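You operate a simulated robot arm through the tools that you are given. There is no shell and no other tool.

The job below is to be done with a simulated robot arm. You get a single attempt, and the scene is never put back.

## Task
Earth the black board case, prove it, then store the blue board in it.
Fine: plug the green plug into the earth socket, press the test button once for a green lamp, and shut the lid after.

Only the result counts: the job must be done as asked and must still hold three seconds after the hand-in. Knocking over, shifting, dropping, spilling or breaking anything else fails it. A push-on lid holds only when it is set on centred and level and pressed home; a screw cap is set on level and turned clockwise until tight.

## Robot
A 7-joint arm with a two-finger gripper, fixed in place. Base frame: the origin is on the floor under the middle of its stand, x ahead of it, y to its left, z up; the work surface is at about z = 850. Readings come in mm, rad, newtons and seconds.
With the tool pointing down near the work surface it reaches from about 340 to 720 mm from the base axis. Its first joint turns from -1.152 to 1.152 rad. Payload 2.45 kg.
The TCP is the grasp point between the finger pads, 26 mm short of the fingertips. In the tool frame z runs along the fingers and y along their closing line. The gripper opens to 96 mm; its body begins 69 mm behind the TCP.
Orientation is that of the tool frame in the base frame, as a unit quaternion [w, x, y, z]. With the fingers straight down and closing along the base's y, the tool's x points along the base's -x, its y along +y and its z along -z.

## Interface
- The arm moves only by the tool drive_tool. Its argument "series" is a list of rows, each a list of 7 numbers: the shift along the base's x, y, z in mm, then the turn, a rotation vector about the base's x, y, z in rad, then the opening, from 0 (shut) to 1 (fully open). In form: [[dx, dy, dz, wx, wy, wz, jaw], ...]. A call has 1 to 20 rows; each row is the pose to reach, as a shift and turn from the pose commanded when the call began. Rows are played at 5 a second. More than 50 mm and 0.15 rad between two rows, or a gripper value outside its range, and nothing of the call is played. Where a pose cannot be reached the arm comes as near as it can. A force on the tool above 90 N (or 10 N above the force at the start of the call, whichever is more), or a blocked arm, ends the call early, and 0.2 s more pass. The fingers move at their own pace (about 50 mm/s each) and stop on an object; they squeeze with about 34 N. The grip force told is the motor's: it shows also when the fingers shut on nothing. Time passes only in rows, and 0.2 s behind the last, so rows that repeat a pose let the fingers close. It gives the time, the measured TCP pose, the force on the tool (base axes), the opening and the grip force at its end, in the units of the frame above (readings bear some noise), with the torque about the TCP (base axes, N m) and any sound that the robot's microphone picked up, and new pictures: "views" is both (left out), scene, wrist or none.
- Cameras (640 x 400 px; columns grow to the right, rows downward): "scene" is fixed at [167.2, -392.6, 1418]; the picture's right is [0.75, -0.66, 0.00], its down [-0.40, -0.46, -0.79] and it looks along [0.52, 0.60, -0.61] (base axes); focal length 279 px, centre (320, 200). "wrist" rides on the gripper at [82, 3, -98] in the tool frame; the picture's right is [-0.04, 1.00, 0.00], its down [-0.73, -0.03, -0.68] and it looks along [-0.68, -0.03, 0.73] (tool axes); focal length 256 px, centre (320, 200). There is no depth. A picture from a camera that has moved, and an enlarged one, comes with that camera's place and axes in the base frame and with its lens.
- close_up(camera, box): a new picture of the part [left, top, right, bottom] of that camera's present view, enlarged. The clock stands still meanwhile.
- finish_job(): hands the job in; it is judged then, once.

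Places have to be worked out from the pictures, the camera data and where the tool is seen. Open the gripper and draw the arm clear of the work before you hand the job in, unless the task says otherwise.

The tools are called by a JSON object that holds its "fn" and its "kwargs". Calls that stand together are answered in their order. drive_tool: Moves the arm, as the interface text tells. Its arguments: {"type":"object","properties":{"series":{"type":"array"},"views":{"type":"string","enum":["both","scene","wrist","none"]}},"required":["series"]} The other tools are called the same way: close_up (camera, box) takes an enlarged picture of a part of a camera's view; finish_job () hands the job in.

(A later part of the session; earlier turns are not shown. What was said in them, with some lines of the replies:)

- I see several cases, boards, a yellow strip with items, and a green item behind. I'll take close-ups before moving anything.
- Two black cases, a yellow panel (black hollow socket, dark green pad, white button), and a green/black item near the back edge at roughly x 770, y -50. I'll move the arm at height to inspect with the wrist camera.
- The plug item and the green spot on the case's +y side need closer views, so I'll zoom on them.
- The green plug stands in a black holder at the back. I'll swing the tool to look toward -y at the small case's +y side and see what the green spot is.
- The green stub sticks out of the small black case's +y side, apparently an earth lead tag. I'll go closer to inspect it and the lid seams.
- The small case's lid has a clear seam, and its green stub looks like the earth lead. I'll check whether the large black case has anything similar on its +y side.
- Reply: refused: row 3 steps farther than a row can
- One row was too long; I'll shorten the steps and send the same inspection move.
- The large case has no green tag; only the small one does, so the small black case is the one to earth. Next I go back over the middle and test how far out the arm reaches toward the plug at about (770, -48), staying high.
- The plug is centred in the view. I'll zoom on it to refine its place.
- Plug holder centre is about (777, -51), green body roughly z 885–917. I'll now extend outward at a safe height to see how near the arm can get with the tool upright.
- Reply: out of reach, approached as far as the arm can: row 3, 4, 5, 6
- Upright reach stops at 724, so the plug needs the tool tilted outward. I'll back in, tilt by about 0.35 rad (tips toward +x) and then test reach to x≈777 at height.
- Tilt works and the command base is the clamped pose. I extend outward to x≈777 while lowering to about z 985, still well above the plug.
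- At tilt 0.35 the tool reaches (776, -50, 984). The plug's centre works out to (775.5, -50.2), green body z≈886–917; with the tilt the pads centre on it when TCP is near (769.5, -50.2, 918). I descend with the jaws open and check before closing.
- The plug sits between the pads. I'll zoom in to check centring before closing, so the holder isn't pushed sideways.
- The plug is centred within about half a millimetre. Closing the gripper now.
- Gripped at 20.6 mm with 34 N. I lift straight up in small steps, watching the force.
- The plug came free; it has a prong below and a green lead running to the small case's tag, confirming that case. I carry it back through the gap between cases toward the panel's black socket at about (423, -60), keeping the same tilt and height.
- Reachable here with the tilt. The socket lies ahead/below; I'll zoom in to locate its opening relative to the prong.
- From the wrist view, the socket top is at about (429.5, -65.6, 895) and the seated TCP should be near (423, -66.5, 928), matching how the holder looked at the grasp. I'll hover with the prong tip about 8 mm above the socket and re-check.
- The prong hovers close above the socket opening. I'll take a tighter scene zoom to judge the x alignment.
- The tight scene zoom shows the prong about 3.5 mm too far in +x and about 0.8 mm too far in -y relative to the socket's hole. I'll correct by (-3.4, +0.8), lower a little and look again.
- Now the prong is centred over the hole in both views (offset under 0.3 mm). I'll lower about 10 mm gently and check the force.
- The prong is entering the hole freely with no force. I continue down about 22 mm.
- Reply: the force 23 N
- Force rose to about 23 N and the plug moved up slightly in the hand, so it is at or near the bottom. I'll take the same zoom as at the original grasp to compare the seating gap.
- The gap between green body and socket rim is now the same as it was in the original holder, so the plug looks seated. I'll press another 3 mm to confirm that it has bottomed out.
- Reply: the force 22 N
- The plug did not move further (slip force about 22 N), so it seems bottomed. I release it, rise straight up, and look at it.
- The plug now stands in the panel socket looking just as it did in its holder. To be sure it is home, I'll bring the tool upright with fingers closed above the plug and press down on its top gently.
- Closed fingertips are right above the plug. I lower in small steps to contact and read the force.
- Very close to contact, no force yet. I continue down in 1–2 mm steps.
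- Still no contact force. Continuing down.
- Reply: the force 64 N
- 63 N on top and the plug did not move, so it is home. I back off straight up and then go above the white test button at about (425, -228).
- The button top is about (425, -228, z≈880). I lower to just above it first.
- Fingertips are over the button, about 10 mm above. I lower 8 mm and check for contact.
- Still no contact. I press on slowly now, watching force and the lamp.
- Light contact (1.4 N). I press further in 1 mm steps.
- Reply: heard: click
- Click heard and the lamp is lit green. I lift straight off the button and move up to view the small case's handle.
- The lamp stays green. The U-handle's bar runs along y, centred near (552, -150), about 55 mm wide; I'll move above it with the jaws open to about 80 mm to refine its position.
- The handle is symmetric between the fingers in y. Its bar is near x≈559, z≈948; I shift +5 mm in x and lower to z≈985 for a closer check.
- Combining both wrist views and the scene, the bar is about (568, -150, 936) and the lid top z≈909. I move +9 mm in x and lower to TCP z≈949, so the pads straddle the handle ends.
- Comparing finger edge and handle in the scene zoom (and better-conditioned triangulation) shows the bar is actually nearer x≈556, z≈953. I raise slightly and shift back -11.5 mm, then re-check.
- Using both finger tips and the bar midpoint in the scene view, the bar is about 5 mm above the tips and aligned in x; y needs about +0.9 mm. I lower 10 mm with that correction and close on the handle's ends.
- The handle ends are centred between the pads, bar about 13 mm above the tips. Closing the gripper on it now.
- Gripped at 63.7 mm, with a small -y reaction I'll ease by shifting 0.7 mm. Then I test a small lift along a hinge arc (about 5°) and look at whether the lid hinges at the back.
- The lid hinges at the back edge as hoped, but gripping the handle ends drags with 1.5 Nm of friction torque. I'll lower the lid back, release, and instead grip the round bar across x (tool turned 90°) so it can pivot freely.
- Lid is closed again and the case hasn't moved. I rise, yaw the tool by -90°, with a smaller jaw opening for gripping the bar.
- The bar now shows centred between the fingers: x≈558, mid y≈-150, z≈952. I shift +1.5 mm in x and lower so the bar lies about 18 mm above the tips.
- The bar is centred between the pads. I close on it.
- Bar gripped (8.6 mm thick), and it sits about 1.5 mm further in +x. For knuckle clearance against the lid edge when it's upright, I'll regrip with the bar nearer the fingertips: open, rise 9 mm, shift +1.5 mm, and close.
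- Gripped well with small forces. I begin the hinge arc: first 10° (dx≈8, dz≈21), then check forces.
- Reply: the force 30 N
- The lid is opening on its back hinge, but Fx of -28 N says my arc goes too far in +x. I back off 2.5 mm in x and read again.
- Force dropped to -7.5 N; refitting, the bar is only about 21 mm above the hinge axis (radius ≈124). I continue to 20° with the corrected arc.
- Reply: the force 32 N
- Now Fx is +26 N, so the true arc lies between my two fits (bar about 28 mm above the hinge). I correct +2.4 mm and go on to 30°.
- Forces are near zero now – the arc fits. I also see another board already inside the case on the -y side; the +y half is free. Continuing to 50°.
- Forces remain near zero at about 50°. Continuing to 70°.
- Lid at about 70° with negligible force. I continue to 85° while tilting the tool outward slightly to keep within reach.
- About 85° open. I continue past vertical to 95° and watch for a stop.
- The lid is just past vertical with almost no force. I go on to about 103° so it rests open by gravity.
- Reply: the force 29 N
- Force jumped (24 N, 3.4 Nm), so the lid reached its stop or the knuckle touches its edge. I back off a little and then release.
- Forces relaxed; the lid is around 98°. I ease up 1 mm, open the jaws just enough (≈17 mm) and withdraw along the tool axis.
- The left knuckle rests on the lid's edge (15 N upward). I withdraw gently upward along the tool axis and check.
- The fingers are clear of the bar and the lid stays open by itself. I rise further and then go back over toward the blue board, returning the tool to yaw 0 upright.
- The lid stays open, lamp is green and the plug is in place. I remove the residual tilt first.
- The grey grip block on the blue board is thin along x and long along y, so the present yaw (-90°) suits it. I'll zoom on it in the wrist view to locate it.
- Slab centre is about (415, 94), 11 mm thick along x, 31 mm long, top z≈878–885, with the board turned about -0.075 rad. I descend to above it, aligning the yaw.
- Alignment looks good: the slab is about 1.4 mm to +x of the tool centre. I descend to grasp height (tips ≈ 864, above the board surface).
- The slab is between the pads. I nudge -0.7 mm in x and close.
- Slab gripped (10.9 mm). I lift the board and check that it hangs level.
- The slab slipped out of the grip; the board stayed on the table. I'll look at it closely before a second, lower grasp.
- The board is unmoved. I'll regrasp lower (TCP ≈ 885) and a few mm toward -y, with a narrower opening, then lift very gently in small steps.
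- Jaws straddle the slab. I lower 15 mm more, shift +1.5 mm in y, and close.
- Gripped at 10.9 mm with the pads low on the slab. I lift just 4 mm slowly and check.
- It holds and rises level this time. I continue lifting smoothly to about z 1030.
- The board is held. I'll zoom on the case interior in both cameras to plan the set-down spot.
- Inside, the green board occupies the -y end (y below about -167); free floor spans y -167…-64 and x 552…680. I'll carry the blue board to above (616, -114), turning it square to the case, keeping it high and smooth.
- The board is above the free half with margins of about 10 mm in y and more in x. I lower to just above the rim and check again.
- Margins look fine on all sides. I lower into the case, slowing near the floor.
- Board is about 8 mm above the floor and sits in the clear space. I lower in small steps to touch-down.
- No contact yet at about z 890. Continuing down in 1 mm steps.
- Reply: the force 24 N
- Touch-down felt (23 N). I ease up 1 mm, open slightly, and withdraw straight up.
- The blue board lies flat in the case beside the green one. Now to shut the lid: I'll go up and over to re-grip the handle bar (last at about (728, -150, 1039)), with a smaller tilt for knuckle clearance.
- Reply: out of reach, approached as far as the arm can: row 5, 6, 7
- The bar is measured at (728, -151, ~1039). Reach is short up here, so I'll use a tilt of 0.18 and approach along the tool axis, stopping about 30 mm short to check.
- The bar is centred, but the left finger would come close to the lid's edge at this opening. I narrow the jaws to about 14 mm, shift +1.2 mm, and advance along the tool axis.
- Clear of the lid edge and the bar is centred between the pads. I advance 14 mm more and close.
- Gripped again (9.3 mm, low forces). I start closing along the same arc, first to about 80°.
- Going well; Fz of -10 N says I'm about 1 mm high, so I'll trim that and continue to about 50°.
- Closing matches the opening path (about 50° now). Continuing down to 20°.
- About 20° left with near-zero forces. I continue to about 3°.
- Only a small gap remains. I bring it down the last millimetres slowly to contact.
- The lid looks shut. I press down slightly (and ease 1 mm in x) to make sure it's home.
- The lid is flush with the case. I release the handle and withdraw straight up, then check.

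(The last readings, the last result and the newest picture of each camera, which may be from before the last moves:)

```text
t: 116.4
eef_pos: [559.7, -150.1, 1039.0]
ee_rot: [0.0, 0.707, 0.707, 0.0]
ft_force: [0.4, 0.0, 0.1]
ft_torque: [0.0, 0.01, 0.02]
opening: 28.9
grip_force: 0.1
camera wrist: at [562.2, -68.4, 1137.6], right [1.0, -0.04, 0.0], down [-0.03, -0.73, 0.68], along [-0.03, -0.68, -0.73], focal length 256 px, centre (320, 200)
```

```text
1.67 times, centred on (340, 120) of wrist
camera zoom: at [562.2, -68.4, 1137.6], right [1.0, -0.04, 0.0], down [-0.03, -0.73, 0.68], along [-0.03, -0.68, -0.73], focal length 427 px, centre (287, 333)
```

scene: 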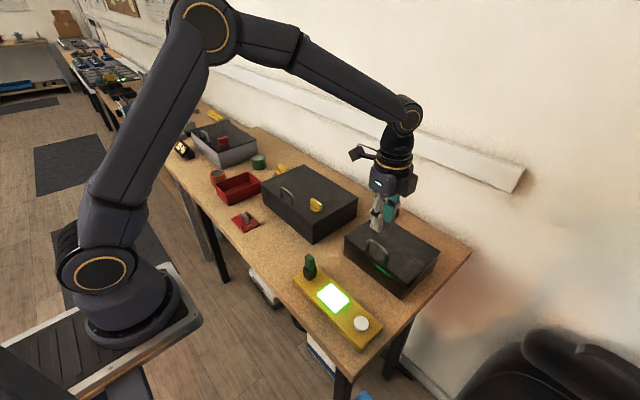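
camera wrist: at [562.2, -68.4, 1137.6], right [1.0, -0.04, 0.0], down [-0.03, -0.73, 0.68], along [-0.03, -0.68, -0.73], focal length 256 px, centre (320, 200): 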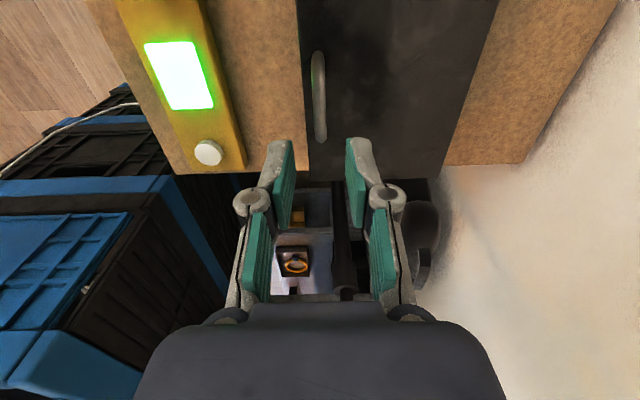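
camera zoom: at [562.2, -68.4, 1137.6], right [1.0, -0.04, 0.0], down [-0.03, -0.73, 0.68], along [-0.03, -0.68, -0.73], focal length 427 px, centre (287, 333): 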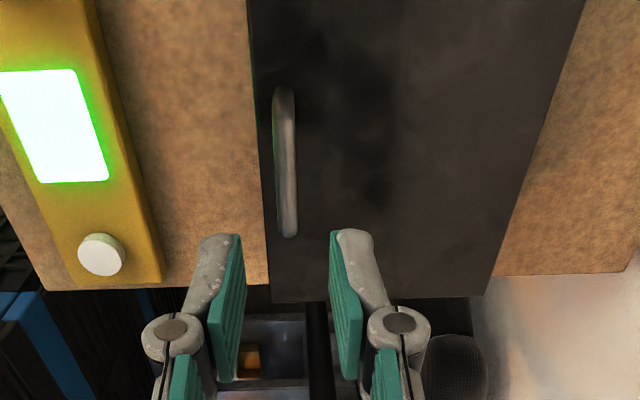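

The lid is shut, lamp still green, plug in place. I draw the arm clear and open the gripper, then inspect the final scene.

{"fn": "drive_tool", "kwargs": {"series": [[0, 0, 40, 0, 0, 0, 0.5], [-10, 20, 80, 0, 0, 0, 0.7], [-25, 55, 110, 0, 0, 0, 0.9], [-45, 95, 130, 0, 0, 0, 1], [-60, 135, 150, 0, 0, 0, 1], [-65, 175, 170, 0, 0, 0, 1], [-70, 210, 185, 0, 0, 0, 1], [-70, 210, 185, 0, 0, 0, 1]], "views": "both"}}

{"fn": "close_up", "kwargs": {"camera": "scene", "box": [280, 180, 480, 360]}}

{"fn": "close_up", "kwargs": {"camera": "scene", "box": [340, 210, 450, 305]}}

{"fn": "close_up", "kwargs": {"camera": "scene", "box": [160, 100, 360, 260]}}

```text
t: 118.2
eef_pos: [489.2, 60.8, 1224.3]
ee_rot: [0.0, 0.707, 0.707, -0.001]
ft_force: [0.0, 0.1, 0.1]
ft_torque: [0.02, 0.0, 0.0]
opening: 96.0
grip_force: 0.1
camera wrist: at [492.4, 142.6, 1322.1], right [1.0, -0.04, 0.0], down [-0.03, -0.73, 0.68], along [-0.03, -0.68, -0.73], focal length 256 px, centre (320, 200)
```

scene: 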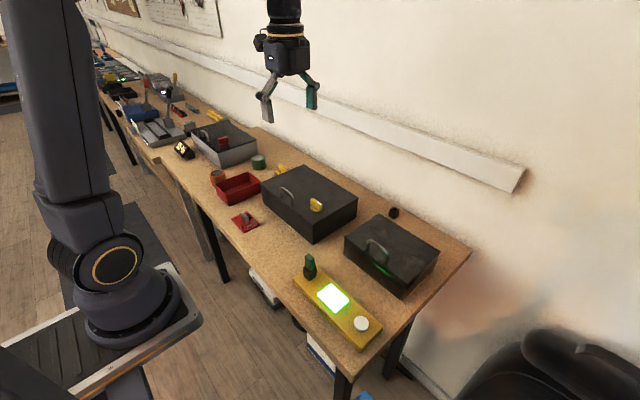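
wrist: 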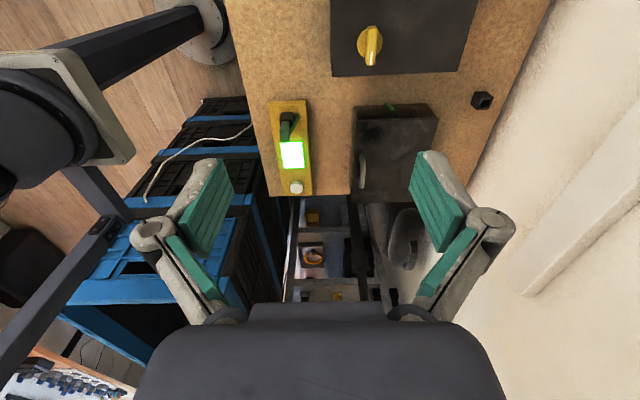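

```text
2.22 times, centred on (380, 270) of scene
camera zoom: at [167.2, -392.6, 1418.0], right [0.75, -0.66, 0.0], down [-0.4, -0.46, -0.79], along [0.52, 0.6, -0.61], focal length 620 px, centre (187, 44)
```

zoom: 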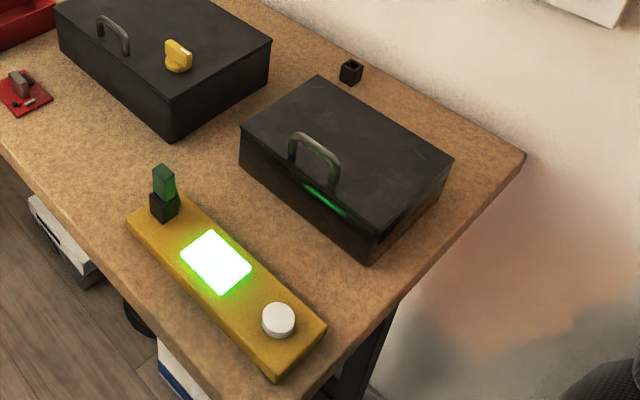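

```text
4.21 times, centred on (395, 258) of scene
camera zoom: at [167.2, -392.6, 1418.0], right [0.75, -0.66, 0.0], down [-0.4, -0.46, -0.79], along [0.52, 0.6, -0.61], focal length 1174 px, centre (4, -42)
```

zoom: 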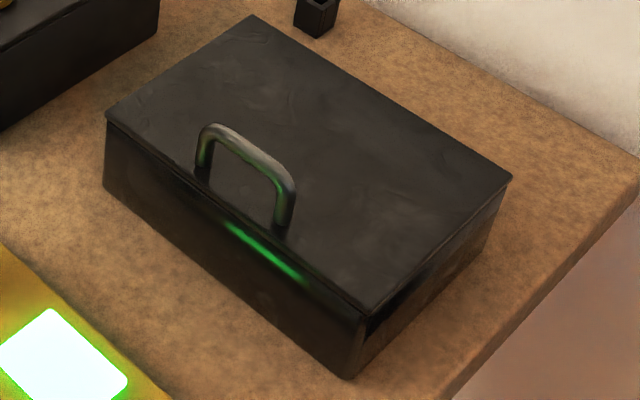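

```text
2.50 times, centred on (260, 180) of scene
camera zoom: at [167.2, -392.6, 1418.0], right [0.75, -0.66, 0.0], down [-0.4, -0.46, -0.79], along [0.52, 0.6, -0.61], focal length 697 px, centre (470, 250)
```

zoom: 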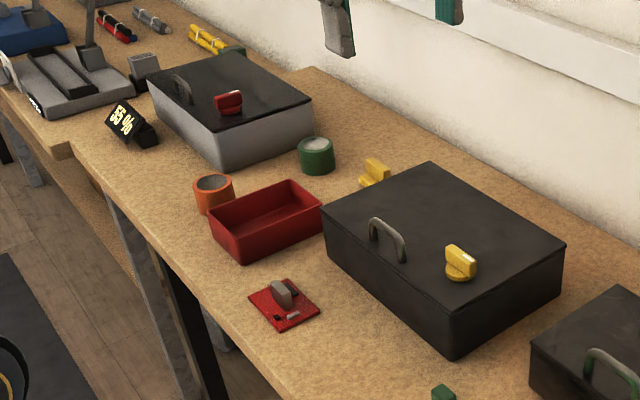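

The final view matches the goal: the green plug is seated in the panel's earth socket and the lamp is green. The blue board is inside the black case with the lid shut, everything else is where it started, and the arm is clear with the gripper open. Handing the job in.

{"fn": "finish_job", "kwargs": {}}

```text
The job is handed in.
```

The job is done and handed in: the black case is earthed, the test lamp is green, and the blue board is stored inside with the lid shut. I haven't been given the judging result.

- **Case chosen:** there were two black cases. I used the smaller one, because the green earth lead runs from its side to the plug.
- **Earth:** the green plug is in the earth socket on the yellow panel. I pressed on top of it with about 63 N and it did not move, so it is fully home.
- **Test:** I pressed the button once, heard a click, and the lamp lit green. It was still lit in the last picture.
- **Board:** the blue board lies flat in the case, beside a green board that was already there. On my first try my grip slid off its grey block before the board lifted; it stayed where it was on the bench, and the second grip held.
- **Lid:** it is closed flush with the case. The case, panel and other items look unmoved in the final pictures, and the arm is clear with the gripper open.
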